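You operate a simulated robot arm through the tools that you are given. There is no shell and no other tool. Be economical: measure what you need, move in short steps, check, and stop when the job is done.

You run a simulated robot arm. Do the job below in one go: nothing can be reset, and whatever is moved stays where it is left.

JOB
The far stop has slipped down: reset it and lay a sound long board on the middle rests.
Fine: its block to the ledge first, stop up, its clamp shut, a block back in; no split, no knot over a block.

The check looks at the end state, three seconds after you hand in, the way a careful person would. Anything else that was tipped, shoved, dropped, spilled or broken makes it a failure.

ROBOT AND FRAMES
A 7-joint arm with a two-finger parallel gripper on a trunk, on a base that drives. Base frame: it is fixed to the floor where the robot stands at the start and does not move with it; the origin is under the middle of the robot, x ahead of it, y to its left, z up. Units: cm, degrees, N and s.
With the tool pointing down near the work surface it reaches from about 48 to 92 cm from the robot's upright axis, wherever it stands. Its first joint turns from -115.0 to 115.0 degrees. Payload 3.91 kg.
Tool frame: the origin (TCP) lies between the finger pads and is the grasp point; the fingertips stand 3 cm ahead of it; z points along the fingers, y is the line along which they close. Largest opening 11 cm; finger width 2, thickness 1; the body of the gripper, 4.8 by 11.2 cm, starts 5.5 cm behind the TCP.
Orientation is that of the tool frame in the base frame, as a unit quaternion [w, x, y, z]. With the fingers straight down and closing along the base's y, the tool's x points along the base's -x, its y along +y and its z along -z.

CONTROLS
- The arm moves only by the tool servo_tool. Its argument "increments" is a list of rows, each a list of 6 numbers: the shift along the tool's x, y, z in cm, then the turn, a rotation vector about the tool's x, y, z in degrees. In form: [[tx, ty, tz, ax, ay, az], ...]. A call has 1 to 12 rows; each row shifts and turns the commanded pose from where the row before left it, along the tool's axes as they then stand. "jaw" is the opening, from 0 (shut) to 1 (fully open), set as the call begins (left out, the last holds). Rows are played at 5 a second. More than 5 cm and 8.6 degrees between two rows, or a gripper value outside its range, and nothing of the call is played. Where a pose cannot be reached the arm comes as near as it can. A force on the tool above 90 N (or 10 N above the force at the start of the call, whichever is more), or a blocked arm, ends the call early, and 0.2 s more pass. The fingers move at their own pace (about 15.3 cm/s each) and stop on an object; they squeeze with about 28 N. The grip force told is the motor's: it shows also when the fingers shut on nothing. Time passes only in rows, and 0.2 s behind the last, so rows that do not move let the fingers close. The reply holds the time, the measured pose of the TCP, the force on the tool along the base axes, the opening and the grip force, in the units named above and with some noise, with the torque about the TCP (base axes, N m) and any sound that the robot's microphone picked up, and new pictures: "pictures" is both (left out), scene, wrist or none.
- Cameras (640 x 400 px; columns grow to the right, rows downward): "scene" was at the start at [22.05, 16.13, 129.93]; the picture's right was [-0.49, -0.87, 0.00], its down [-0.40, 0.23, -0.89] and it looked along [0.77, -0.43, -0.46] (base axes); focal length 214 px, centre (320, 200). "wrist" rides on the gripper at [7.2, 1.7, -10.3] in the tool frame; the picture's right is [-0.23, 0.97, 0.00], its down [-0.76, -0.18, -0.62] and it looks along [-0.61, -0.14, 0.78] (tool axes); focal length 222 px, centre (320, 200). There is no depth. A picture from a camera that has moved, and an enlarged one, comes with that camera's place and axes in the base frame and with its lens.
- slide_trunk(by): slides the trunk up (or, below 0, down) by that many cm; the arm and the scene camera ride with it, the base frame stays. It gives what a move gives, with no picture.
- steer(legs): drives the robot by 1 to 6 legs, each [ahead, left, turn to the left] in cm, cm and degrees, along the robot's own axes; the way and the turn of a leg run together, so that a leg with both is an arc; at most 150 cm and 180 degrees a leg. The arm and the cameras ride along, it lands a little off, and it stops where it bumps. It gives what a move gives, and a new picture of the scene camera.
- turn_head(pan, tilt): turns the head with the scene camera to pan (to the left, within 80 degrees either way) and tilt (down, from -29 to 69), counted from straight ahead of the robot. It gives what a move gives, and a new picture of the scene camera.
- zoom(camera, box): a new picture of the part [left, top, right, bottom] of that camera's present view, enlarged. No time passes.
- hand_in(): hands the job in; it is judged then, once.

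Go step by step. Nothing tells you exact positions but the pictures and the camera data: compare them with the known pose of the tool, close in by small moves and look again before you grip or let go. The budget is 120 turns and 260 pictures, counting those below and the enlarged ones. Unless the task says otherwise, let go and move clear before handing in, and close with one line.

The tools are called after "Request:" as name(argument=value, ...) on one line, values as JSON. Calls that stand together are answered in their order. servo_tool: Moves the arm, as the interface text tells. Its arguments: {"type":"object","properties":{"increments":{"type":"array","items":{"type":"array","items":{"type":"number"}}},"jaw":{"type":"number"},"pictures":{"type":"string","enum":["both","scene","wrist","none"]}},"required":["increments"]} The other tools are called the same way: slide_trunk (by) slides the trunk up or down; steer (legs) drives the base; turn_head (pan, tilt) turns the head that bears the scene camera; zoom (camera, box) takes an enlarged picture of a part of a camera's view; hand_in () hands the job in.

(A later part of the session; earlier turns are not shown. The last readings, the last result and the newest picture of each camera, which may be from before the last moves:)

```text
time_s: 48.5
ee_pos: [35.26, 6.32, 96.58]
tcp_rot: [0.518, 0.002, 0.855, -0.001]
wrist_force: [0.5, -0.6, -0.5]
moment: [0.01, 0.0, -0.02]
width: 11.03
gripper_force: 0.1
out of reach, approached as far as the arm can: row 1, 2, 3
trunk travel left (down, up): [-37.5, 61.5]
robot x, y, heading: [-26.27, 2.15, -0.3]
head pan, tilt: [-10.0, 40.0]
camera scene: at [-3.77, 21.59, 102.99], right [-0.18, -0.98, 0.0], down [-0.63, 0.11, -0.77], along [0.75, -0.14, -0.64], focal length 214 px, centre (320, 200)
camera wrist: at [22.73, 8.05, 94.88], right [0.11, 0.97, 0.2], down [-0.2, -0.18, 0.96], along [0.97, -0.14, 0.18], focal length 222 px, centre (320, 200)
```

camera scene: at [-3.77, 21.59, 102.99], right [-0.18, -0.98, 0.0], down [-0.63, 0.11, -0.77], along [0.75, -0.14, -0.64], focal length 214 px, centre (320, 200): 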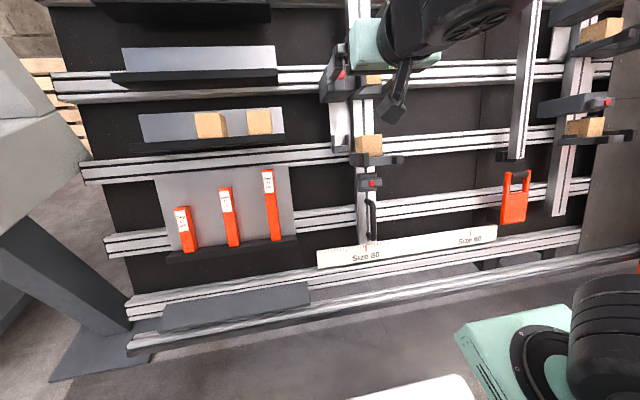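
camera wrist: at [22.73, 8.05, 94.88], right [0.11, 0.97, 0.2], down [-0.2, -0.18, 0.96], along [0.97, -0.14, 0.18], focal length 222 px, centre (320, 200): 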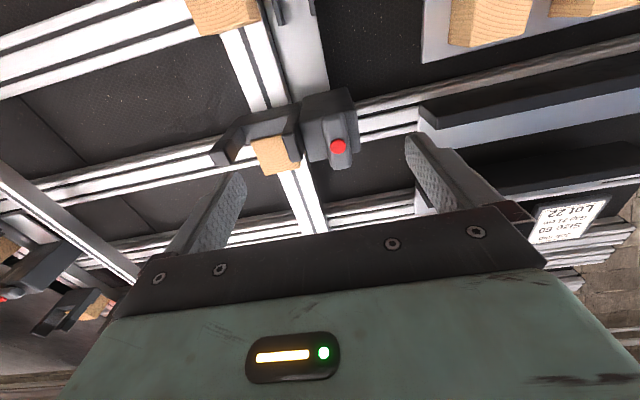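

The tool is too near the robot's body here. I'll back the base off 20 cm and reach further out.

Request:
steer(legs=[[-20, 0, 0]])

Request:
servo_tool(increments=[[0, 0, 5, 0, 0, 0], [0, 0, 5, 0, 0, 0], [0, 0, 5, 0, 0, 0], [0, 0, 0, 0, 0, 0]])

```text
time_s: 50.1
ee_pos: [15.17, 6.42, 96.64]
tcp_rot: [0.518, 0.0, 0.856, 0.0]
wrist_force: [0.0, 0.5, -0.2]
moment: [-0.01, -0.01, -0.03]
width: 11.0
gripper_force: 0.0
trunk travel left (down, up): [-37.5, 61.5]
robot x, y, heading: [-46.18, 2.16, 0.0]
head pan, tilt: [-10.0, 40.0]
camera scene: at [-23.88, 21.68, 102.99], right [-0.17, -0.98, 0.0], down [-0.63, 0.11, -0.77], along [0.75, -0.13, -0.64], focal length 214 px, centre (320, 200)
```

scene: 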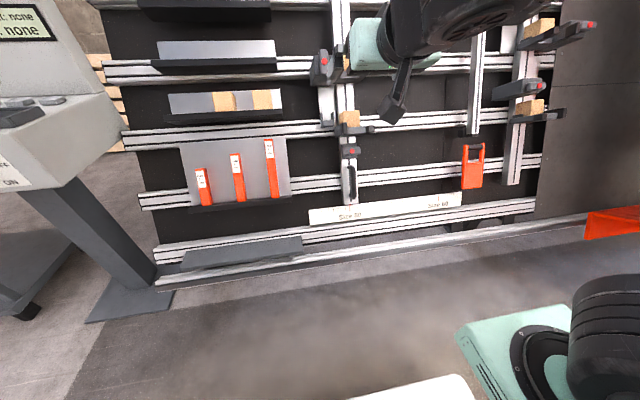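

```text
time_s: 51.1
ee_pos: [28.5, 6.5, 89.6]
tcp_rot: [0.518, 0.001, 0.855, -0.002]
wrist_force: [0.7, -1.2, -0.5]
moment: [0.01, 0.05, 0.0]
width: 11.0
gripper_force: 0.0
trunk travel left (down, up): [-37.5, 61.5]
robot x, y, heading: [-46.14, 2.45, -0.2]
head pan, tilt: [-10.0, 40.0]
camera scene: at [-23.88, 21.67, 102.99], right [-0.17, -0.98, 0.0], down [-0.63, 0.11, -0.77], along [0.75, -0.13, -0.64], focal length 214 px, centre (320, 200)
camera wrist: at [16.07, 8.17, 87.85], right [0.11, 0.97, 0.2], down [-0.2, -0.18, 0.96], along [0.97, -0.14, 0.18], focal length 222 px, centre (320, 200)
```

scene: 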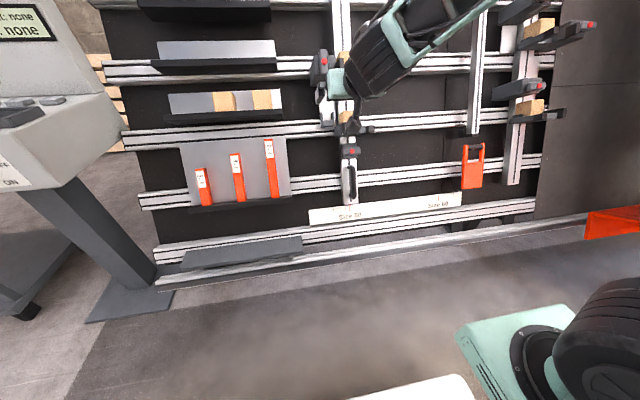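
wrist: 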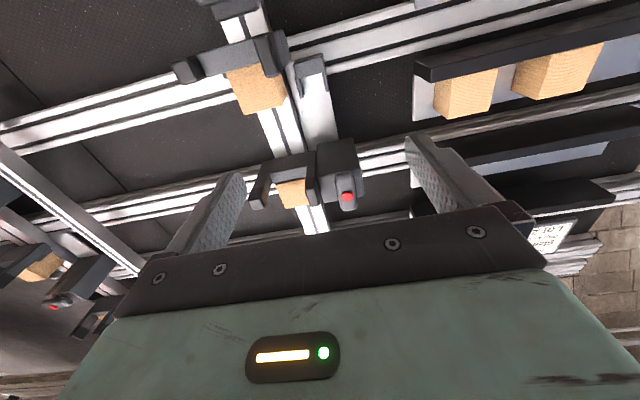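

I'll zoom the wrist view to see how much room the fingers have between the block and the clamp body.

Request:
zoom(camera="wrist", box=[220, 120, 400, 240])

```text
3.33 times, centred on (310, 180) of wrist
camera zoom: at [16.07, 8.17, 87.85], right [0.11, 0.97, 0.2], down [-0.2, -0.18, 0.96], along [0.97, -0.14, 0.18], focal length 740 px, centre (353, 267)
```

zoom: 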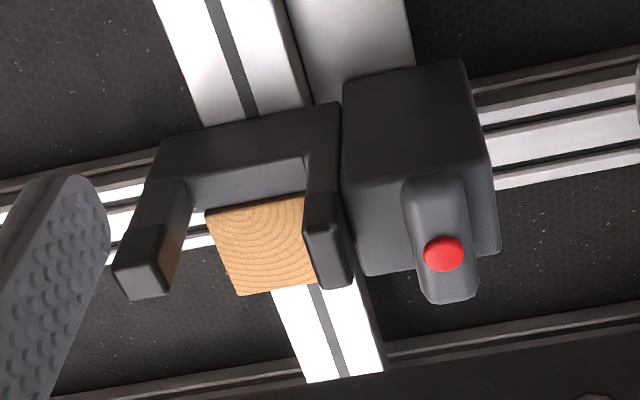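

The block's front face is centred near (55.3, -1.5, 92.9), with the clamp body close by at y ≥ 3.5 and the lever at about (47.6, 7.6, 94). I'll tilt the tool 20° more downward so its body clears the clamp, and go to a pre-grasp pose.

Request:
servo_tool(increments=[[0, 0, 0, 0, 7, 0], [0, 0, 0, 0, 7, 0], [0, 0, 0, 0, 6, 0], [-4, 0, 0.6, 0, 0, 0], [-4, -1.3, 0.6, 0, 0, 0], [-4, -1.3, 0.6, 0, 0, 0], [-4, -1.3, 0.6, 0, 0, 0], [-4, -1.3, 0.6, 0, 0, 0], [-3.1, 0, 0.6, 0, 0, 0], [0, 0, 0, 0, 0, 0]], jaw=0.68)

```text
time_s: 53.3
ee_pos: [47.91, 1.17, 102.7]
tcp_rot: [0.361, 0.001, 0.933, -0.001]
wrist_force: [-0.7, 0.7, -0.6]
moment: [-0.04, 0.0, -0.05]
width: 7.48
gripper_force: 0.0
trunk travel left (down, up): [-37.5, 61.5]
robot x, y, heading: [-46.46, 2.79, -0.1]
head pan, tilt: [-10.0, 40.0]
camera scene: at [-23.88, 21.67, 102.99], right [-0.17, -0.98, 0.0], down [-0.63, 0.11, -0.77], along [0.75, -0.13, -0.64], focal length 214 px, centre (320, 200)
camera wrist: at [35.61, 2.94, 105.24], right [0.17, 0.97, 0.15], down [0.14, -0.18, 0.97], along [0.98, -0.14, -0.17], focal length 222 px, centre (320, 200)
```

scene: 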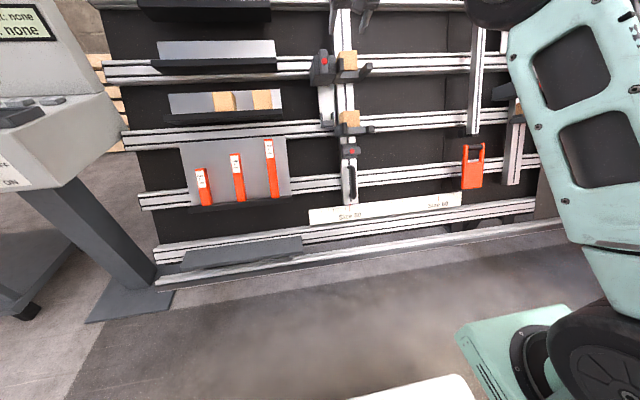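
wrist: 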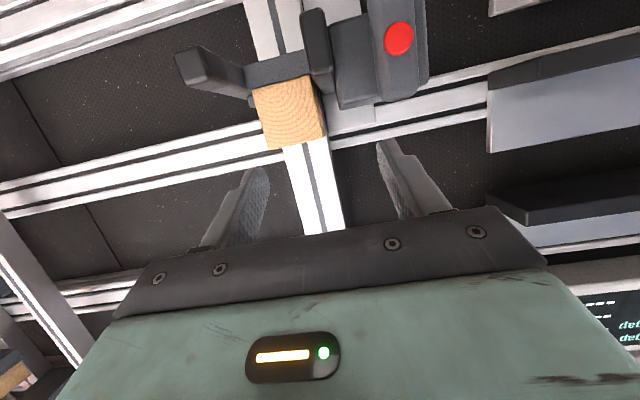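

The block spans y -4.55 to 1.26, and the clamp's near face is at about y 3.2. I'll narrow the jaw to 7 cm, shift sideways, and go halfway in.

Request:
servo_tool(increments=[[0, -1.5, 0, 0, 0, 0], [0, -1.57, 0, 0, 0, 0], [0, 0, 3, 0, 0, 0], [0, 0, 3, 0, 0, 0], [0, 0, 0, 0, 0, 0]], jaw=0.636, pictures="wrist")

Request:
zoom(camera="wrist", box=[180, 40, 440, 220])

```text
time_s: 54.5
ee_pos: [51.96, -1.79, 98.15]
tcp_rot: [0.362, 0.0, 0.932, 0.0]
wrist_force: [0.4, 0.5, -0.5]
moment: [0.02, -0.04, 0.01]
width: 7.01
gripper_force: 0.0
trunk travel left (down, up): [-37.5, 61.5]
robot x, y, heading: [-46.31, 2.65, -0.3]
head pan, tilt: [-10.0, 40.0]
camera wrist: at [39.69, -0.11, 100.84], right [0.17, 0.97, 0.15], down [0.14, -0.18, 0.97], along [0.98, -0.14, -0.17], focal length 222 px, centre (320, 200)
```

wrist: 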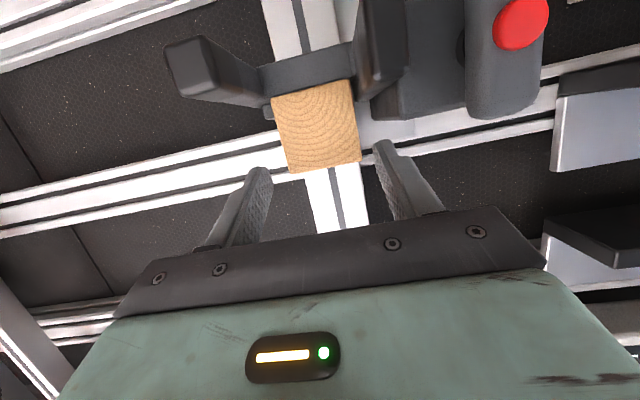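

```text
2.22 times, centred on (310, 130) of wrist
camera zoom: at [39.69, -0.11, 100.84], right [0.17, 0.97, 0.15], down [0.14, -0.18, 0.97], along [0.98, -0.14, -0.17], focal length 494 px, centre (342, 356)
```

zoom: 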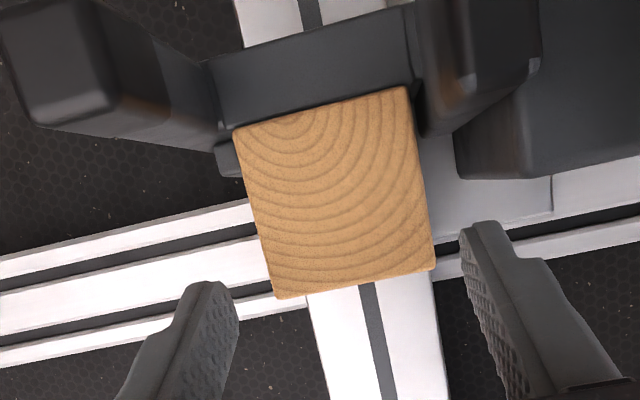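

Both fingers straddle the block with clearance. I'll move in 6 cm and close.

Request:
servo_tool(increments=[[0, 0, 2, 0, 0, 0], [0, 0, 2, 0, 0, 0], [0, 0, 2, 0, 0, 0], [0, 0, 0, 0, 0, 0]], pictures="wrist")

Request:
servo_tool(increments=[[0, 0, 0, 0, 0, 0], [0, 0, 0, 0, 0, 0], [0, 0, 0, 0, 0, 0]], jaw=0.3, pictures="wrist")

```text
time_s: 55.5
ee_pos: [55.57, -1.95, 93.43]
tcp_rot: [0.361, 0.0, 0.932, 0.0]
wrist_force: [-0.3, 0.3, 0.4]
moment: [-0.01, 0.01, 0.02]
width: 7.02
gripper_force: 0.1
out of reach, approached as far as the arm can: row 3
trunk travel left (down, up): [-37.5, 61.5]
robot x, y, heading: [-46.3, 2.56, -0.2]
head pan, tilt: [-10.0, 40.0]
camera wrist: at [43.15, -0.22, 96.16], right [0.17, 0.97, 0.15], down [0.14, -0.18, 0.97], along [0.98, -0.14, -0.17], focal length 222 px, centre (320, 200)
```

wrist: 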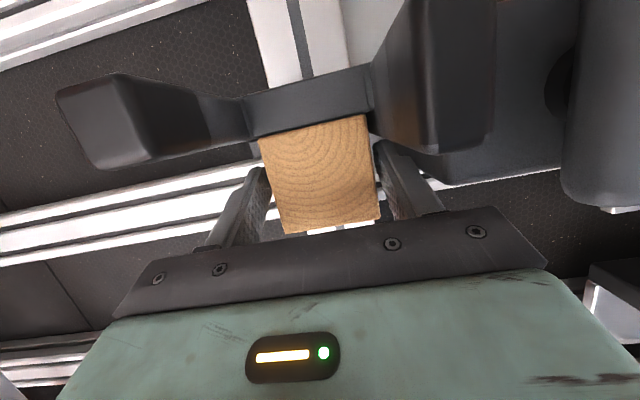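

```text
time_s: 56.3
ee_pos: [55.53, -1.95, 93.53]
tcp_rot: [0.362, 0.001, 0.932, 0.0]
wrist_force: [-0.6, 0.1, 0.1]
moment: [0.04, 0.01, -0.01]
width: 5.76
gripper_force: 28.4
trunk travel left (down, up): [-37.5, 61.5]
robot x, y, heading: [-46.21, 2.54, -0.0]
head pan, tilt: [-10.0, 40.0]
camera wrist: at [43.15, -0.21, 96.16], right [0.17, 0.97, 0.15], down [0.14, -0.18, 0.97], along [0.98, -0.14, -0.17], focal length 222 px, centre (320, 200)
```

wrist: 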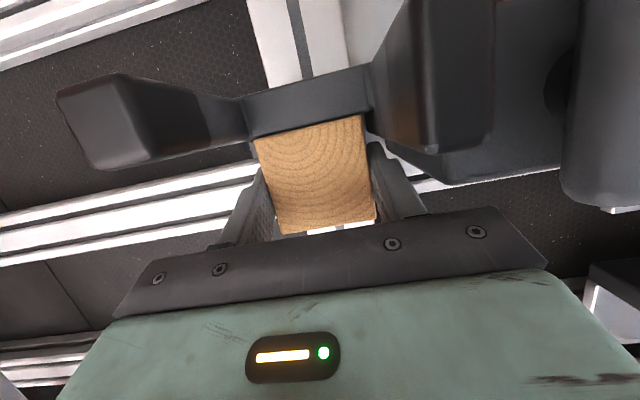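

I have the block (5.76 cm wide). I'll lift it up-slope, draw it straight out, and check.

Request:
servo_tool(increments=[[-1, 0, -0.35, 0, 0, 0], [-1, 0, -0.35, 0, 0, 0], [1.3, 0, -3.5, 0, 0, 0], [1.3, 0, -3.5, 0, 0, 0], [1.3, 0, -3.5, 0, 0, 0], [1.3, 0, -3.5, 0, 0, 0], [1.3, 0, -3.5, 0, 0, 0], [0, 0, 0, 0, 0, 0]])

Request:
steer(legs=[[0, 48, 0]])

Request:
slide_trunk(by=-10)

Request:
turn_head(pan=-20, tilt=30)

```text
time_s: 58.1
ee_pos: [38.32, -1.96, 103.06]
tcp_rot: [0.362, 0.001, 0.932, 0.0]
wrist_force: [0.0, -0.1, -1.0]
moment: [-0.03, 0.02, 0.04]
width: 5.76
gripper_force: 27.5
out of reach, approached as far as the arm can: row 1, 2
trunk travel left (down, up): [-37.5, 61.5]
robot x, y, heading: [-46.71, 2.49, -0.5]
head pan, tilt: [-10.0, 40.0]
camera scene: at [-23.87, 21.67, 102.99], right [-0.17, -0.98, 0.0], down [-0.63, 0.11, -0.77], along [0.75, -0.13, -0.64], focal length 214 px, centre (320, 200)
camera wrist: at [25.96, -0.39, 105.83], right [0.17, 0.97, 0.15], down [0.14, -0.18, 0.97], along [0.98, -0.14, -0.17], focal length 222 px, centre (320, 200)
```

scene: 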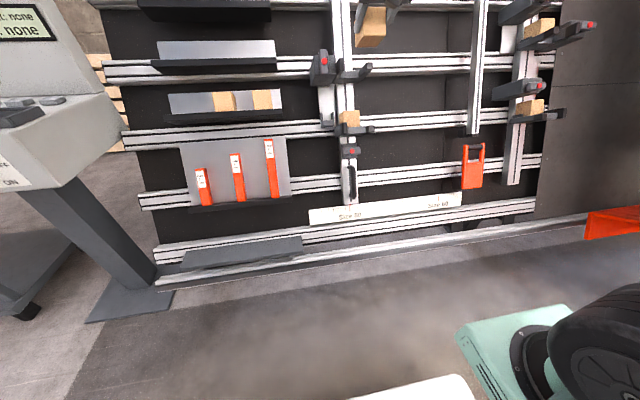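
wrist: 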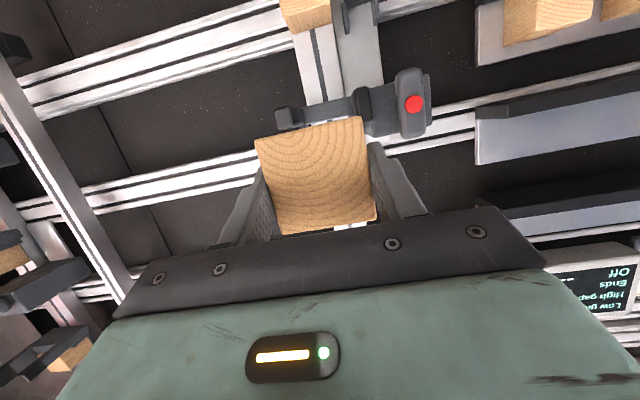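

```text
time_s: 61.0
ee_pos: [38.28, 45.81, 103.24]
tcp_rot: [0.361, 0.0, 0.932, 0.0]
wrist_force: [-0.4, 0.0, -0.3]
moment: [-0.03, 0.04, -0.02]
width: 5.78
gripper_force: 27.7
trunk travel left (down, up): [-37.5, 61.5]
robot x, y, heading: [-46.5, 50.56, -0.0]
head pan, tilt: [-10.0, 40.0]
camera scene: at [-23.88, 69.58, 102.99], right [-0.17, -0.98, 0.0], down [-0.63, 0.11, -0.77], along [0.75, -0.13, -0.64], focal length 214 px, centre (320, 200)
```

scene: 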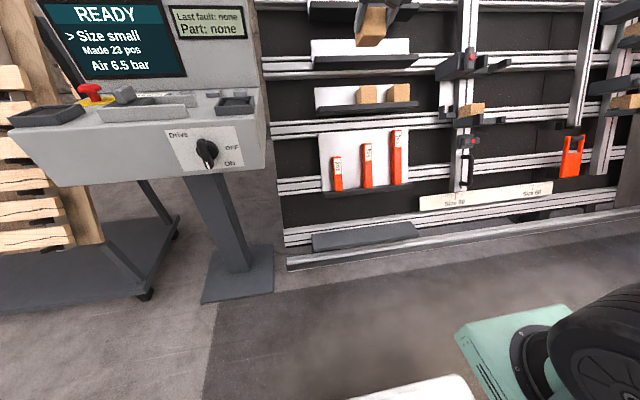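

```text
time_s: 62.3
ee_pos: [38.34, 45.9, 93.17]
tcp_rot: [0.362, -0.001, 0.932, 0.001]
wrist_force: [-0.2, -0.3, -1.0]
moment: [0.0, 0.04, 0.0]
width: 5.75
gripper_force: 27.7
trunk travel left (down, up): [-27.5, 71.5]
robot x, y, heading: [-46.57, 50.01, 0.2]
head pan, tilt: [-10.0, 40.0]
```

```text
time_s: 63.0
ee_pos: [38.4, 45.72, 93.21]
tcp_rot: [0.361, 0.001, 0.932, -0.001]
wrist_force: [-0.8, -0.4, -0.6]
moment: [-0.02, 0.03, 0.0]
width: 5.76
gripper_force: 28.4
trunk travel left (down, up): [-27.5, 71.5]
robot x, y, heading: [-46.21, 50.33, -0.1]
head pan, tilt: [-20.0, 30.0]
camera scene: at [-23.75, 67.96, 94.52], right [-0.34, -0.94, 0.0], down [-0.47, 0.17, -0.87], along [0.81, -0.3, -0.5], focal length 214 px, centre (320, 200)
```

scene: 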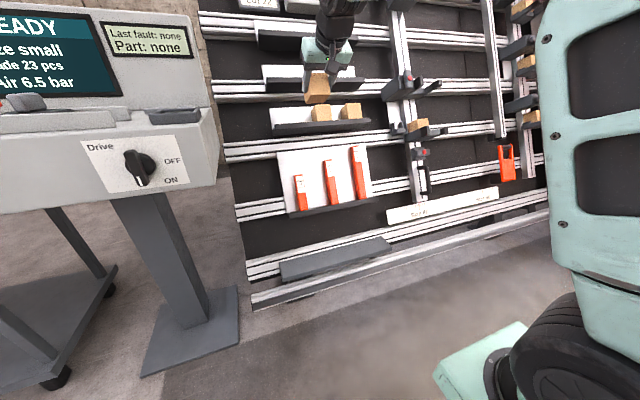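

The block is held in front of the ledge, and the spare blocks sit at y ≈ 28 and 39. I'll aim for the free place at y ≈ 49.5 and move most of the way in, then check.

Request:
servo_tool(increments=[[0, 1.8, 0, 0, 0, 0], [0, 1.9, 0, 0, 0, 0], [-1, 0, 2.8, 0, 0, 0], [-1, 0, 2.8, 0, 0, 0], [-1, 0, 2.8, 0, 0, 0], [-1, 0, 2.8, 0, 0, 0], [0, 0, 0, 0, 0, 0]])

Request:
zoom(camera="scene", box=[240, 40, 400, 140])

```text
time_s: 64.6
ee_pos: [48.88, 49.53, 87.56]
tcp_rot: [0.362, 0.0, 0.932, 0.0]
wrist_force: [-0.1, -0.5, -0.3]
moment: [-0.01, 0.04, -0.02]
width: 5.74
gripper_force: 28.1
trunk travel left (down, up): [-27.5, 71.5]
robot x, y, heading: [-46.45, 50.8, 0.4]
head pan, tilt: [-20.0, 30.0]
camera scene: at [-23.75, 67.96, 94.53], right [-0.34, -0.94, 0.0], down [-0.47, 0.17, -0.87], along [0.81, -0.3, -0.5], focal length 214 px, centre (320, 200)
camera wrist: at [36.52, 51.25, 90.26], right [0.17, 0.97, 0.15], down [0.14, -0.18, 0.97], along [0.98, -0.14, -0.17], focal length 222 px, centre (320, 200)
```

scene: 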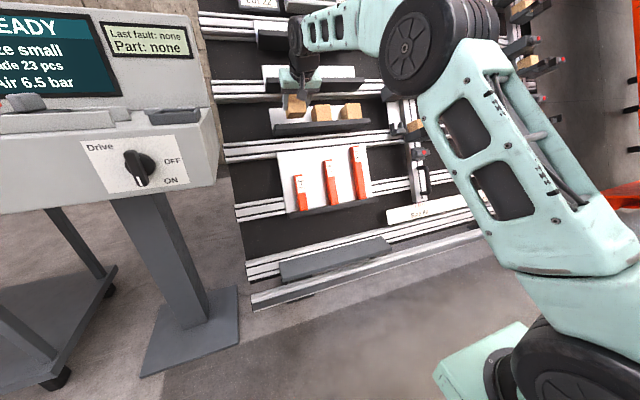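
wrist: 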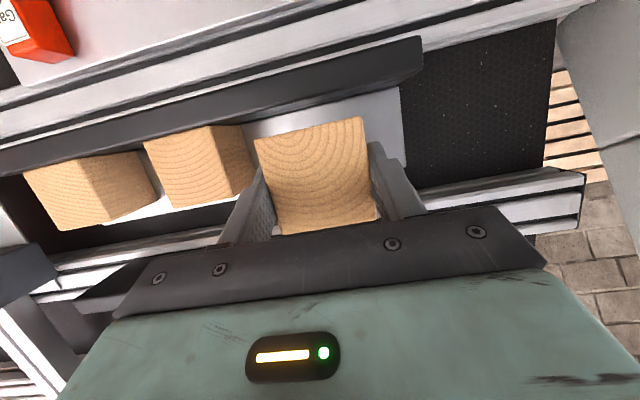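

```text
4.00 times, centred on (320, 90) of scene
camera zoom: at [-23.75, 67.96, 94.53], right [-0.34, -0.94, 0.0], down [-0.47, 0.17, -0.87], along [0.81, -0.3, -0.5], focal length 858 px, centre (320, 640)
```

zoom: 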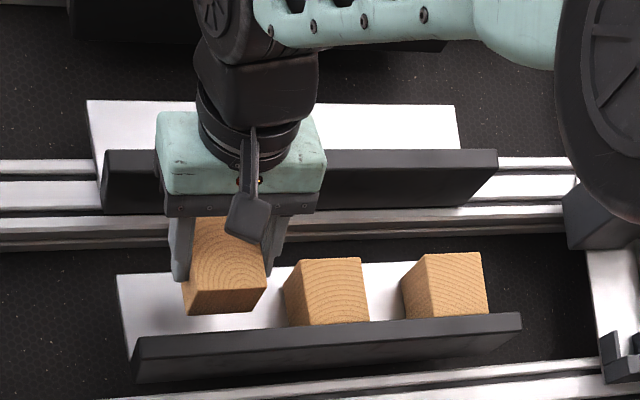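

The spot is clear. I'll go in 6 cm along the panel normal, then lower in small steps and watch the force.

Request:
servo_tool(increments=[[-0.7, 0, 1.9, 0, 0, 0], [-0.7, 0, 1.9, 0, 0, 0], [-0.7, 0, 1.9, 0, 0, 0], [0.94, 0, 0.34, 0, 0, 0], [0, 0, 0, 0, 0, 0]])

Request:
zoom(camera="scene", box=[240, 40, 400, 140])

```text
time_s: 65.8
ee_pos: [53.62, 49.64, 84.33]
tcp_rot: [0.364, 0.0, 0.932, 0.0]
wrist_force: [-15.2, -0.2, 16.5]
moment: [0.01, -0.1, 0.05]
width: 5.78
gripper_force: 27.9
trunk travel left (down, up): [-27.5, 71.5]
robot x, y, heading: [-46.21, 50.41, 0.1]
head pan, tilt: [-20.0, 30.0]
camera scene: at [-23.86, 67.96, 94.57], right [-0.34, -0.94, 0.0], down [-0.47, 0.17, -0.87], along [0.81, -0.3, -0.5], focal length 214 px, centre (320, 200)
camera wrist: at [41.29, 51.3, 86.8], right [0.17, 0.97, 0.15], down [0.14, -0.18, 0.97], along [0.98, -0.14, -0.16], focal length 222 px, centre (320, 200)
```

scene: 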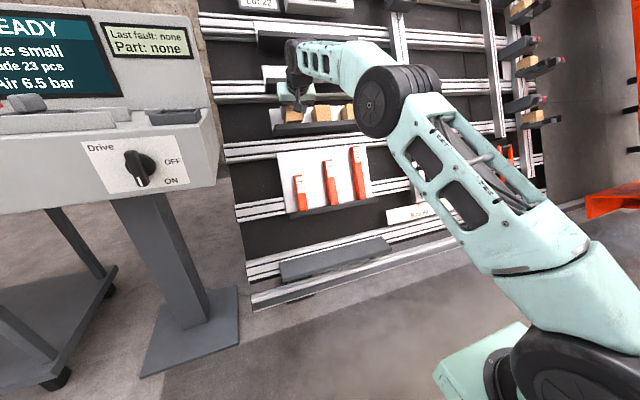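
wrist: 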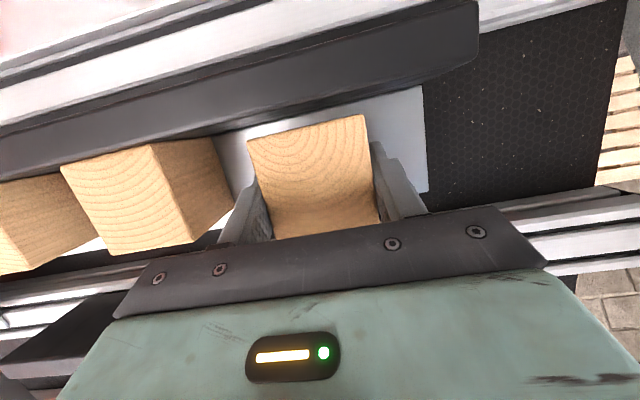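

```text
4.00 times, centred on (320, 90) of scene
camera zoom: at [-23.86, 67.96, 94.57], right [-0.34, -0.94, 0.0], down [-0.47, 0.17, -0.87], along [0.81, -0.3, -0.5], focal length 858 px, centre (320, 640)
```

zoom: 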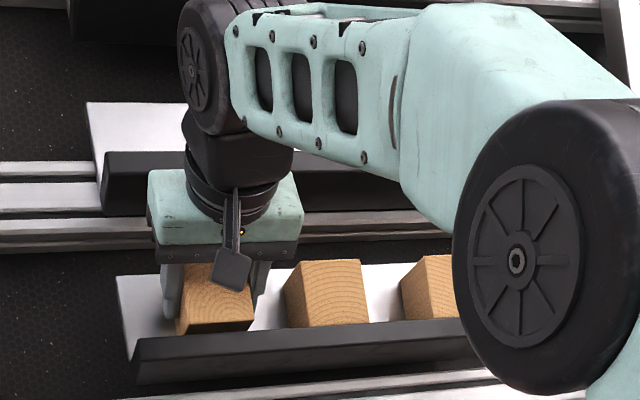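

The block's back touched the back plate. I'll ease off slightly and lower it.

Request:
servo_tool(increments=[[0.15, 0, -0.4, 0, 0, 0], [0.4, 0, 0.15, 0, 0, 0], [0.4, 0, 0.15, 0, 0, 0], [0, 0, 0, 0, 0, 0]], pictures="none")

Request:
zoom(camera="scene", box=[250, 80, 370, 140])

```text
time_s: 66.8
ee_pos: [52.94, 49.56, 83.48]
tcp_rot: [0.363, 0.001, 0.932, -0.002]
wrist_force: [9.7, -1.1, 6.0]
moment: [-0.03, -0.18, 0.04]
width: 5.73
gripper_force: 28.1
trunk travel left (down, up): [-27.5, 71.5]
robot x, y, heading: [-46.09, 50.43, -0.2]
head pan, tilt: [-20.0, 30.0]
```

```text
5.33 times, centred on (310, 110) of scene
camera zoom: at [-23.73, 67.96, 94.54], right [-0.34, -0.94, 0.0], down [-0.47, 0.17, -0.87], along [0.81, -0.3, -0.5], focal length 1144 px, centre (373, 680)
```

zoom: 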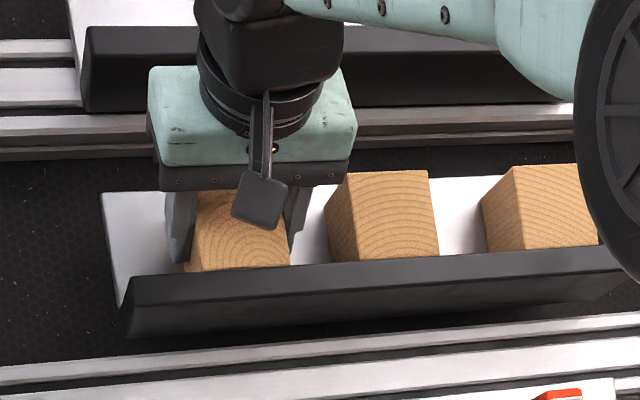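

The block is standing on the shelf. I'll release it and draw back along the normal.

Request:
servo_tool(increments=[[0, 0, 0, 0, 0, 0], [0, 0, 0, 0, 0, 0], [1, 0, -2.8, 0, 0, 0], [1, 0, -2.8, 0, 0, 0], [1.3, 0, -3.5, 0, 0, 0], [1.3, 0, -3.5, 0, 0, 0], [1.3, 0, -3.5, 0, 0, 0], [0, 0, 0, 0, 0, 0]], jaw=0.64)

Request:
zoom(camera="scene", box=[250, 80, 370, 140])

```text
time_s: 68.6
ee_pos: [37.62, 49.67, 91.02]
tcp_rot: [0.362, 0.0, 0.932, 0.0]
wrist_force: [0.3, -0.2, 0.4]
moment: [0.02, 0.0, 0.01]
width: 7.07
gripper_force: 0.0
trunk travel left (down, up): [-27.5, 71.5]
robot x, y, heading: [-46.63, 50.82, -0.0]
head pan, tilt: [-20.0, 30.0]
camera scene: at [-23.75, 67.96, 94.53], right [-0.34, -0.94, 0.0], down [-0.47, 0.17, -0.87], along [0.81, -0.3, -0.5], focal length 214 px, centre (320, 200)
camera wrist: at [25.43, 51.38, 93.78], right [0.17, 0.97, 0.15], down [0.14, -0.18, 0.97], along [0.98, -0.14, -0.17], focal length 222 px, centre (320, 200)
```

scene: 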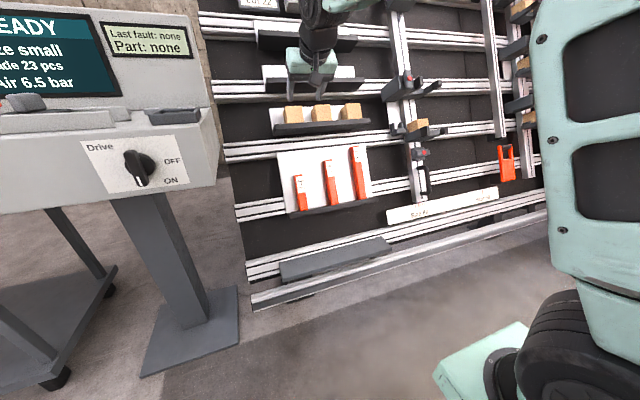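
wrist: 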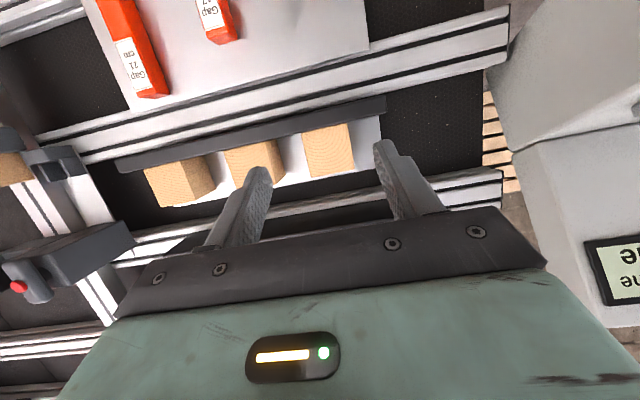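

```text
5.33 times, centred on (310, 110) of scene
camera zoom: at [-23.75, 67.96, 94.53], right [-0.34, -0.94, 0.0], down [-0.47, 0.17, -0.87], along [0.81, -0.3, -0.5], focal length 1144 px, centre (373, 680)
```

zoom: 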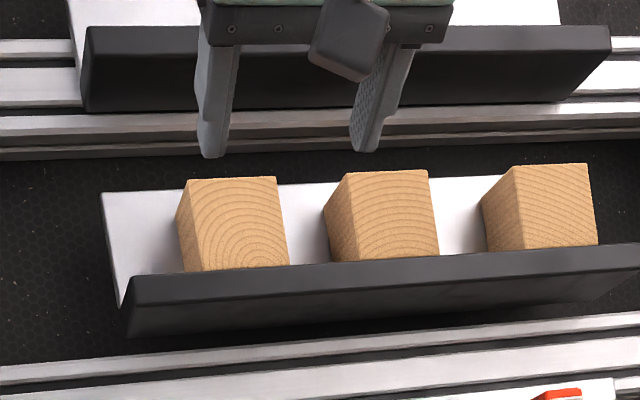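

The block stands safely on the ledge. Next is the stop: I'll square the tool to the panel and drive back in front of its lever.

Request:
servo_tool(increments=[[0, 0, 0, 0, -7, 0], [0, 0, 0, 0, -7, 0], [0, 0, 0, 0, -6, 0], [0, 0, 0, 0, 0, 0]], pictures="none")

Request:
slide_trunk(by=7)

Request:
steer(legs=[[3, -42, 0]])

Request:
servo_tool(increments=[[0, 0, 0, 0, 0, 0]])

Request:
zoom(camera="wrist", box=[200, 80, 440, 230])

```text
time_s: 69.6
ee_pos: [37.79, 49.53, 91.28]
tcp_rot: [0.518, -0.001, 0.855, 0.001]
wrist_force: [0.1, -0.2, 0.6]
moment: [0.0, -0.03, -0.01]
width: 7.05
gripper_force: 0.0
trunk travel left (down, up): [-27.5, 71.5]
robot x, y, heading: [-46.49, 50.37, -0.1]
head pan, tilt: [-20.0, 30.0]
```

```text
time_s: 70.7
ee_pos: [37.73, 49.55, 98.19]
tcp_rot: [0.519, 0.0, 0.855, 0.0]
wrist_force: [-0.3, -0.4, 0.5]
moment: [0.01, -0.05, 0.0]
width: 7.04
gripper_force: 0.0
trunk travel left (down, up): [-34.5, 64.5]
robot x, y, heading: [-46.38, 50.27, -0.1]
head pan, tilt: [-20.0, 30.0]
```

```text
time_s: 73.3
ee_pos: [40.73, 7.28, 98.22]
tcp_rot: [0.518, 0.0, 0.855, 0.0]
wrist_force: [-1.5, 0.7, -0.3]
moment: [-0.02, 0.0, 0.0]
width: 7.06
gripper_force: 0.1
trunk travel left (down, up): [-34.5, 64.5]
robot x, y, heading: [-43.35, 8.3, -0.1]
head pan, tilt: [-20.0, 30.0]
camera scene: at [-20.76, 25.6, 101.53], right [-0.34, -0.94, 0.0], down [-0.47, 0.17, -0.87], along [0.81, -0.3, -0.5], focal length 214 px, centre (320, 200)
```

scene: 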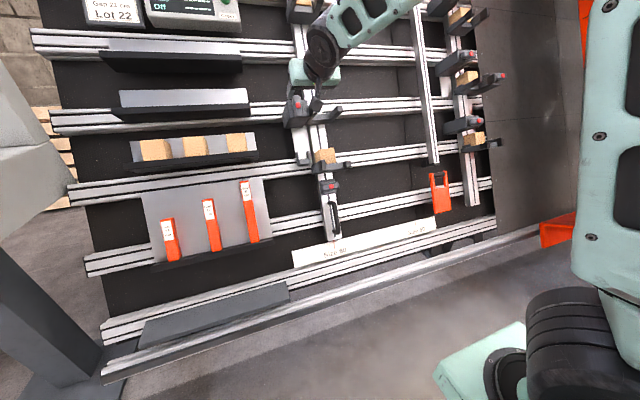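

```text
time_s: 73.7
ee_pos: [40.66, 7.32, 98.26]
tcp_rot: [0.518, 0.0, 0.855, -0.001]
wrist_force: [0.4, 0.9, 0.6]
moment: [-0.01, 0.03, 0.02]
width: 7.04
gripper_force: 0.1
trunk travel left (down, up): [-34.5, 64.5]
robot x, y, heading: [-43.19, 8.27, 0.1]
head pan, tilt: [-20.0, 30.0]
camera scene: at [-20.76, 25.6, 101.53], right [-0.34, -0.94, 0.0], down [-0.47, 0.17, -0.87], along [0.81, -0.3, -0.5], focal length 214 px, centre (320, 200)
camera wrist: at [28.21, 8.94, 96.53], right [0.1, 0.97, 0.2], down [-0.2, -0.18, 0.96], along [0.97, -0.14, 0.18], focal length 222 px, centre (320, 200)
```

scene: 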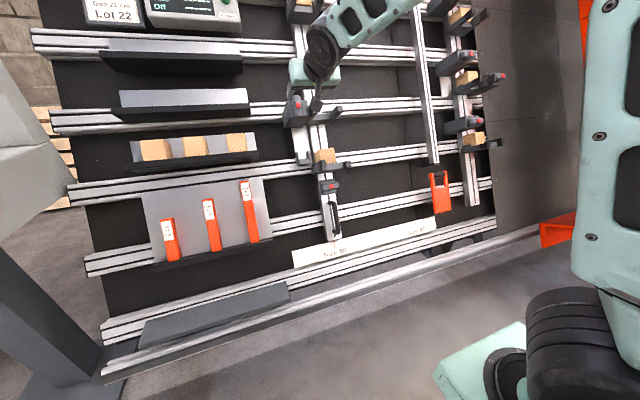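
wrist: 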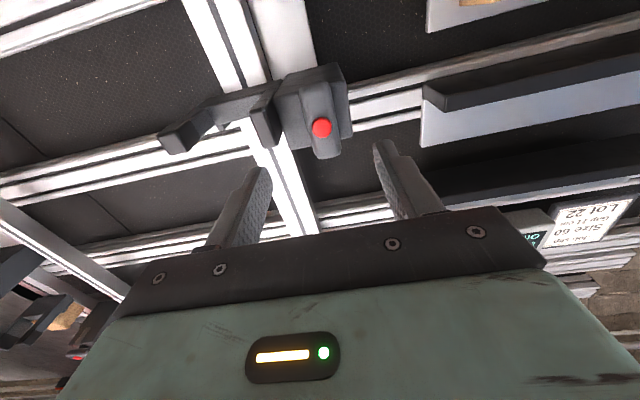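

```text
2.67 times, centred on (320, 155) of wrist
camera zoom: at [28.21, 8.94, 96.53], right [0.1, 0.97, 0.2], down [-0.2, -0.18, 0.96], along [0.97, -0.14, 0.18], focal length 592 px, centre (320, 320)
```

zoom: 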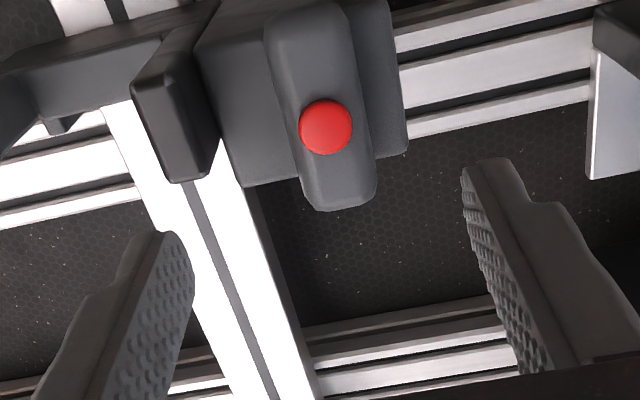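

The lever is about 2.5 cm wide with its centre at (47.6, 7.6, 94). From the pictures, the stop must go up the slope about 9.05 cm to match the 27 cm pitch (21 gap + 6 block). I'll approach the lever with a narrow opening.

Request:
servo_tool(increments=[[0.5, 0.3, 2, 0, 0, 0], [0, 0, 2.5, 0, 0, 0], [0, 0, 0, 0, 0, 0]], jaw=0.42, pictures="wrist")

Request:
zoom(camera="wrist", box=[200, 60, 440, 210])

```text
time_s: 74.5
ee_pos: [44.51, 7.42, 95.66]
tcp_rot: [0.518, 0.0, 0.855, 0.0]
wrist_force: [0.2, 0.4, -0.8]
moment: [0.0, 0.02, 0.04]
width: 4.61
gripper_force: 0.0
trunk travel left (down, up): [-34.5, 64.5]
robot x, y, heading: [-43.42, 8.07, 0.2]
head pan, tilt: [-20.0, 30.0]
camera wrist: at [32.02, 9.21, 94.02], right [0.1, 0.97, 0.2], down [-0.2, -0.18, 0.96], along [0.97, -0.14, 0.18], focal length 222 px, centre (320, 200)
```

wrist: 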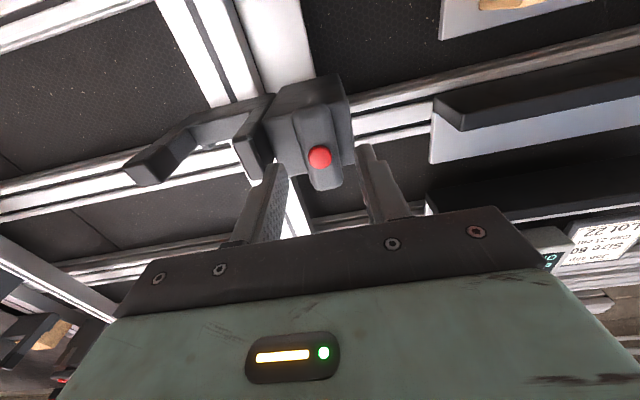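

```text
2.67 times, centred on (320, 135) of wrist
camera zoom: at [32.02, 9.21, 94.02], right [0.1, 0.97, 0.2], down [-0.2, -0.18, 0.96], along [0.97, -0.14, 0.18], focal length 592 px, centre (320, 373)
```

zoom: 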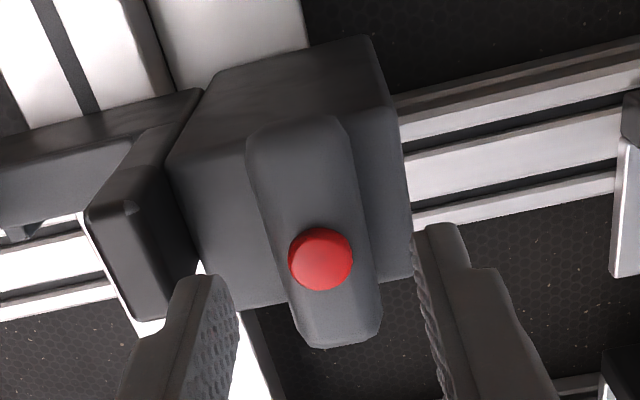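

The lever is centred between the fingers. I'll go in 2.6 cm and close on it.

Request:
servo_tool(increments=[[0, 0.15, 1.3, 0, 0, 0], [0, 0, 1.3, 0, 0, 0], [0, 0, 0, 0, 0, 0]], pictures="wrist")

Request:
servo_tool(increments=[[0, 0, 0, 0, 0, 0], [0, 0, 0, 0, 0, 0], [0, 0, 0, 0, 0, 0]], jaw=0, pictures="wrist")

```text
time_s: 75.3
ee_pos: [46.68, 7.6, 94.5]
tcp_rot: [0.519, 0.0, 0.855, 0.0]
wrist_force: [0.4, 0.5, -0.1]
moment: [0.0, -0.01, 0.01]
width: 4.61
gripper_force: 0.1
trunk travel left (down, up): [-34.5, 64.5]
robot x, y, heading: [-43.41, 8.17, -0.0]
head pan, tilt: [-20.0, 30.0]
camera wrist: at [34.27, 9.34, 92.77], right [0.1, 0.97, 0.2], down [-0.2, -0.18, 0.96], along [0.97, -0.14, 0.18], focal length 222 px, centre (320, 200)
```

wrist: 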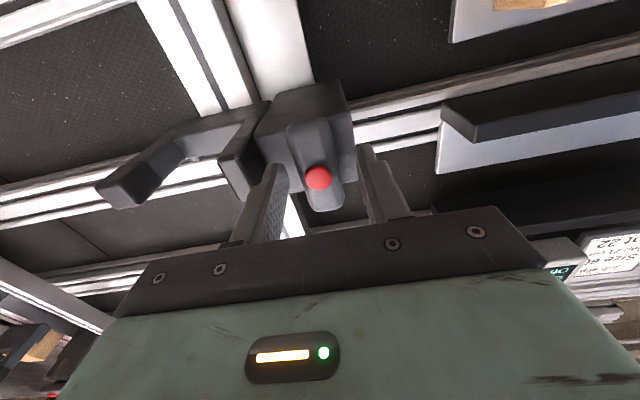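

```text
time_s: 76.1
ee_pos: [46.78, 7.41, 94.31]
tcp_rot: [0.518, 0.001, 0.855, -0.001]
wrist_force: [1.7, -8.3, -1.1]
moment: [-0.17, 0.03, -0.17]
width: 2.76
gripper_force: 45.3
trunk travel left (down, up): [-34.5, 64.5]
robot x, y, heading: [-43.19, 7.97, -0.0]
head pan, tilt: [-20.0, 30.0]
camera wrist: at [34.28, 9.2, 92.78], right [0.11, 0.97, 0.2], down [-0.2, -0.18, 0.96], along [0.97, -0.14, 0.18], focal length 222 px, centre (320, 200)
```

wrist: 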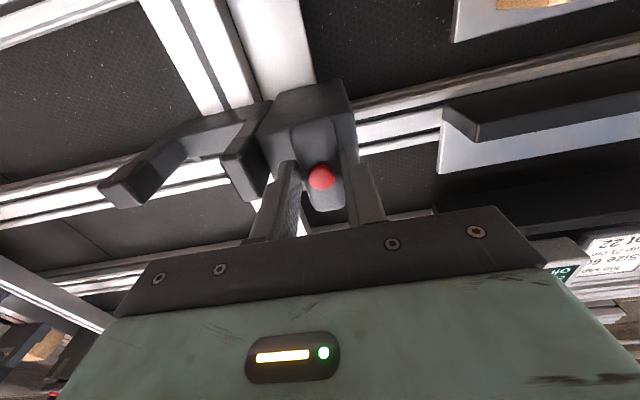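

I have the lever gripped (2.76 cm). I'll raise it a first centimetre up the slope and read the force.

Request:
servo_tool(increments=[[0, -0.2, 0, 0, 0, 0], [-0.5, 0, 0, 0, 0, 0], [-0.5, 0, 0, 0, 0, 0], [0, 0, 0, 0, 0, 0]], pictures="wrist")

```text
time_s: 77.1
ee_pos: [47.19, 7.42, 95.33]
tcp_rot: [0.517, 0.0, 0.856, -0.001]
wrist_force: [-4.3, -4.2, -5.4]
moment: [-0.03, 1.46, 0.05]
width: 2.77
gripper_force: 44.7
trunk travel left (down, up): [-34.5, 64.5]
robot x, y, heading: [-43.2, 8.11, -0.0]
head pan, tilt: [-20.0, 30.0]
camera wrist: at [34.71, 9.18, 93.63], right [0.11, 0.97, 0.2], down [-0.2, -0.18, 0.96], along [0.97, -0.14, 0.17], focal length 222 px, centre (320, 200)
```

wrist: 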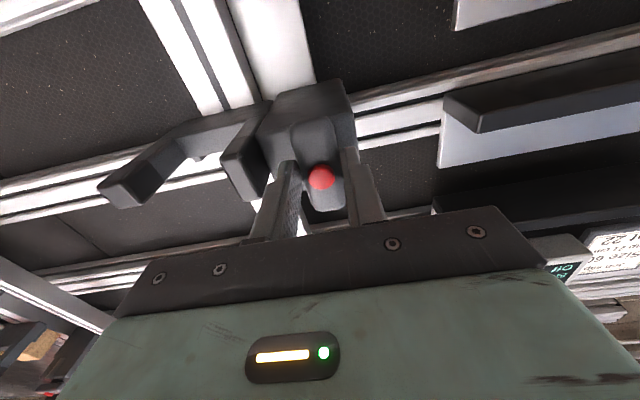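

The stop slides along with about 7 N of friction. I'll raise the remaining 8.05 cm.

Request:
servo_tool(increments=[[-1, 0, 0, 0, 0, 0], [-1, 0, 0, 0, 0, 0], [-1, 0, 0, 0, 0, 0], [-1, 0, 0, 0, 0, 0], [-1, 0, 0, 0, 0, 0], [-1, 0, 0, 0, 0, 0], [-1, 0, 0, 0, 0, 0], [-1.05, 0, 0, 0, 0, 0], [0, 0, 0, 0, 0, 0], [0, 0, 0, 0, 0, 0]])

Request:
zoom(camera="scene", box=[260, 40, 500, 220])

```text
time_s: 79.3
ee_pos: [51.05, 7.44, 102.53]
tcp_rot: [0.519, 0.001, 0.855, -0.001]
wrist_force: [-3.1, -5.2, -9.2]
moment: [-0.1, -0.38, 0.01]
width: 2.77
gripper_force: 45.1
trunk travel left (down, up): [-34.5, 64.5]
robot x, y, heading: [-43.25, 8.1, 0.2]
head pan, tilt: [-20.0, 30.0]
camera scene: at [-20.74, 25.57, 101.53], right [-0.34, -0.94, 0.0], down [-0.47, 0.17, -0.87], along [0.81, -0.3, -0.5], focal length 214 px, centre (320, 200)
camera wrist: at [38.5, 9.19, 100.74], right [0.11, 0.97, 0.2], down [-0.2, -0.18, 0.96], along [0.97, -0.14, 0.17], focal length 222 px, centre (320, 200)
```

scene: 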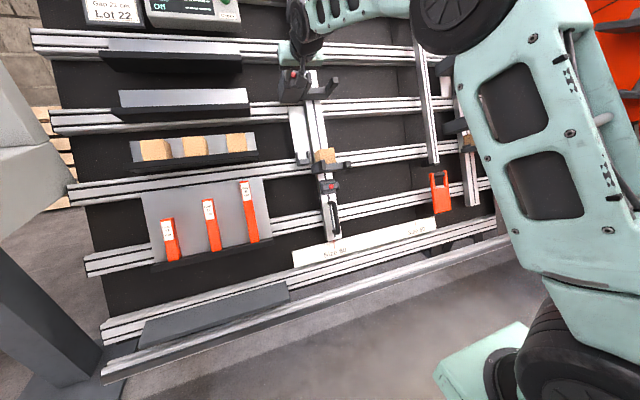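
wrist: 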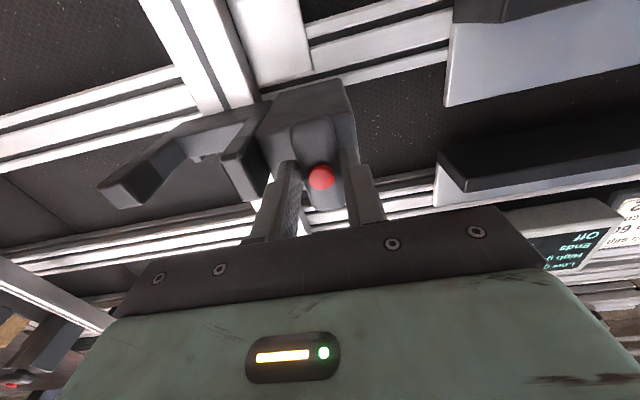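

```text
2.22 times, centred on (380, 130) of scene
camera zoom: at [-20.74, 25.57, 101.53], right [-0.34, -0.94, 0.0], down [-0.47, 0.17, -0.87], along [0.81, -0.3, -0.5], focal length 477 px, centre (187, 356)
```

zoom: 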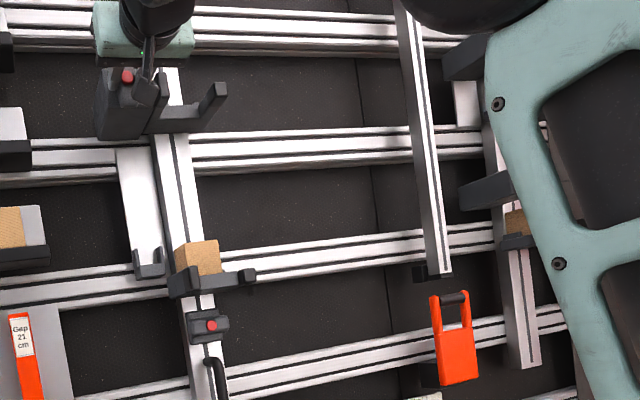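

The stop is up and the plate with the gauge seat stayed put. Now I'll try turning the lever, a few degrees first, to feel which way it goes.

Request:
servo_tool(increments=[[0, 0, 0, 0, 0, 6], [0, 0, 0, 0, 0, 6], [0, 0, 0, 0, 0, 0]], pictures="wrist")

```text
time_s: 80.1
ee_pos: [50.94, 7.53, 102.53]
tcp_rot: [0.514, 0.09, 0.851, 0.055]
wrist_force: [-2.8, -2.5, -9.9]
moment: [-0.06, -0.09, -0.05]
width: 2.81
gripper_force: 44.9
trunk travel left (down, up): [-34.5, 64.5]
robot x, y, heading: [-43.09, 8.22, -0.2]
head pan, tilt: [-20.0, 30.0]
camera wrist: at [38.74, 10.72, 101.21], right [0.2, 0.91, 0.38], down [-0.22, -0.33, 0.92], along [0.95, -0.26, 0.14], focal length 222 px, centre (320, 200)
```

wrist: 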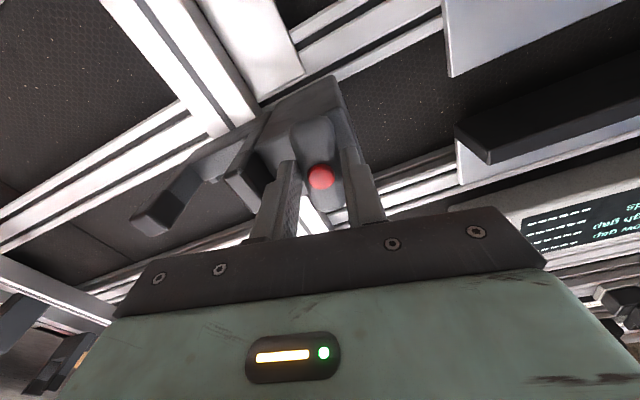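

It turns freely clockwise. I'll continue to about 50°, then to 90°.

Request:
servo_tool(increments=[[0, 0, 0, 0, 0, 7.5], [0, 0, 0, 0, 0, 7.5], [0, 0, 0, 0, 0, 7.5], [0, 0, 0, 0, 0, 7.5], [0, 0, 0, 0, 0, 7.5], [0, 0, 0, 0, 0, 0]], pictures="wrist")

Request:
servo_tool(increments=[[0, 0, 0, 0, 0, 7.5], [0, 0, 0, 0, 0, 7.5], [0, 0, 0, 0, 0, 7.5], [0, 0, 0, 0, 0, 7.5], [0, 0, 0, 0, 0, 7.5], [0, 0, 0, 0, 0, 3], [0, 0, 0, 0, 0, 0]])

```text
time_s: 81.5
ee_pos: [51.17, 7.66, 102.51]
tcp_rot: [0.47, 0.358, 0.777, 0.218]
wrist_force: [10.5, 9.3, -4.3]
moment: [-0.12, -0.52, -0.24]
width: 2.77
gripper_force: 44.7
trunk travel left (down, up): [-34.5, 64.5]
robot x, y, heading: [-43.49, 7.83, -0.2]
head pan, tilt: [-20.0, 30.0]
camera wrist: at [40.29, 14.28, 104.2], right [0.41, 0.46, 0.79], down [-0.39, -0.7, 0.61], along [0.83, -0.55, -0.11], focal length 222 px, centre (320, 200)
```

wrist: 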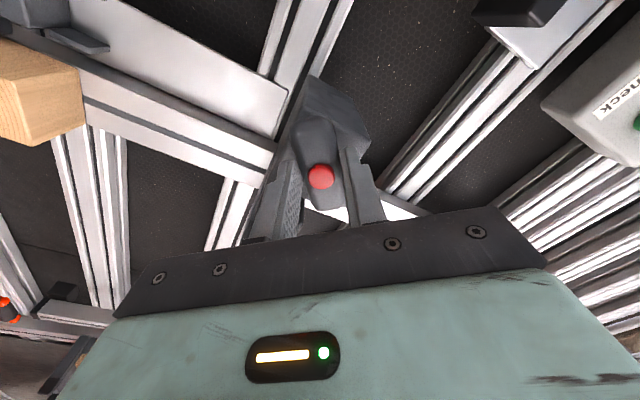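

```text
time_s: 83.1
ee_pos: [51.06, 7.65, 102.39]
tcp_rot: [0.365, 0.605, 0.604, 0.368]
wrist_force: [12.2, 21.9, -3.3]
moment: [0.3, 0.04, 0.49]
width: 2.76
gripper_force: 44.7
trunk travel left (down, up): [-34.5, 64.5]
robot x, y, heading: [-43.66, 8.44, -0.2]
head pan, tilt: [-20.0, 30.0]
camera scene: at [-20.7, 25.68, 101.5], right [-0.34, -0.94, 0.0], down [-0.47, 0.17, -0.87], along [0.81, -0.3, -0.5], focal length 214 px, centre (320, 200)
camera wrist: at [42.62, 14.93, 108.7], right [0.45, -0.23, 0.86], down [-0.63, -0.76, 0.13], along [0.63, -0.61, -0.49], focal length 222 px, centre (320, 200)
```

scene: 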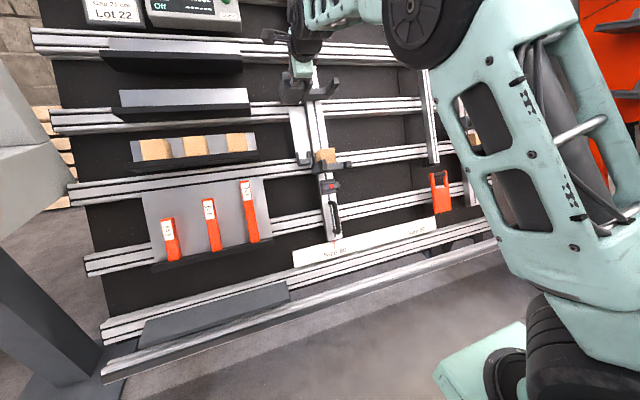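
wrist: 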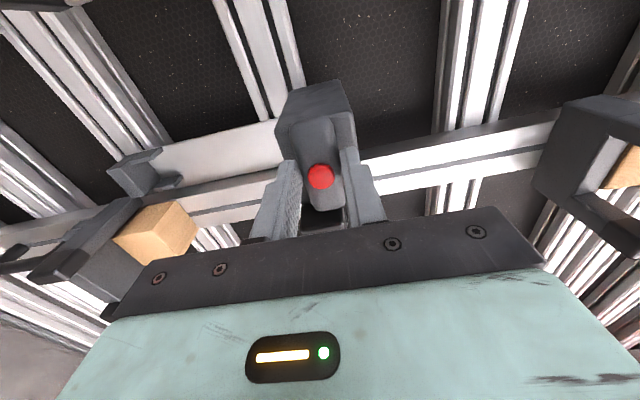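

The lever is now crosswise. I'll test the clamp by pushing gently down-slope while still holding it.

Request:
servo_tool(increments=[[0, -0.3, 0, 0, 0, 0], [0, -0.3, 0, 0, 0, 0], [0, 0, 0, 0, 0, 0]], pictures="none")

```text
time_s: 83.9
ee_pos: [50.75, 7.57, 102.43]
tcp_rot: [0.37, 0.603, 0.602, 0.37]
wrist_force: [33.9, 19.0, 22.5]
moment: [0.34, -0.32, 0.61]
width: 2.78
gripper_force: 45.3
trunk travel left (down, up): [-34.5, 64.5]
robot x, y, heading: [-43.13, 7.72, -0.2]
head pan, tilt: [-20.0, 30.0]
```

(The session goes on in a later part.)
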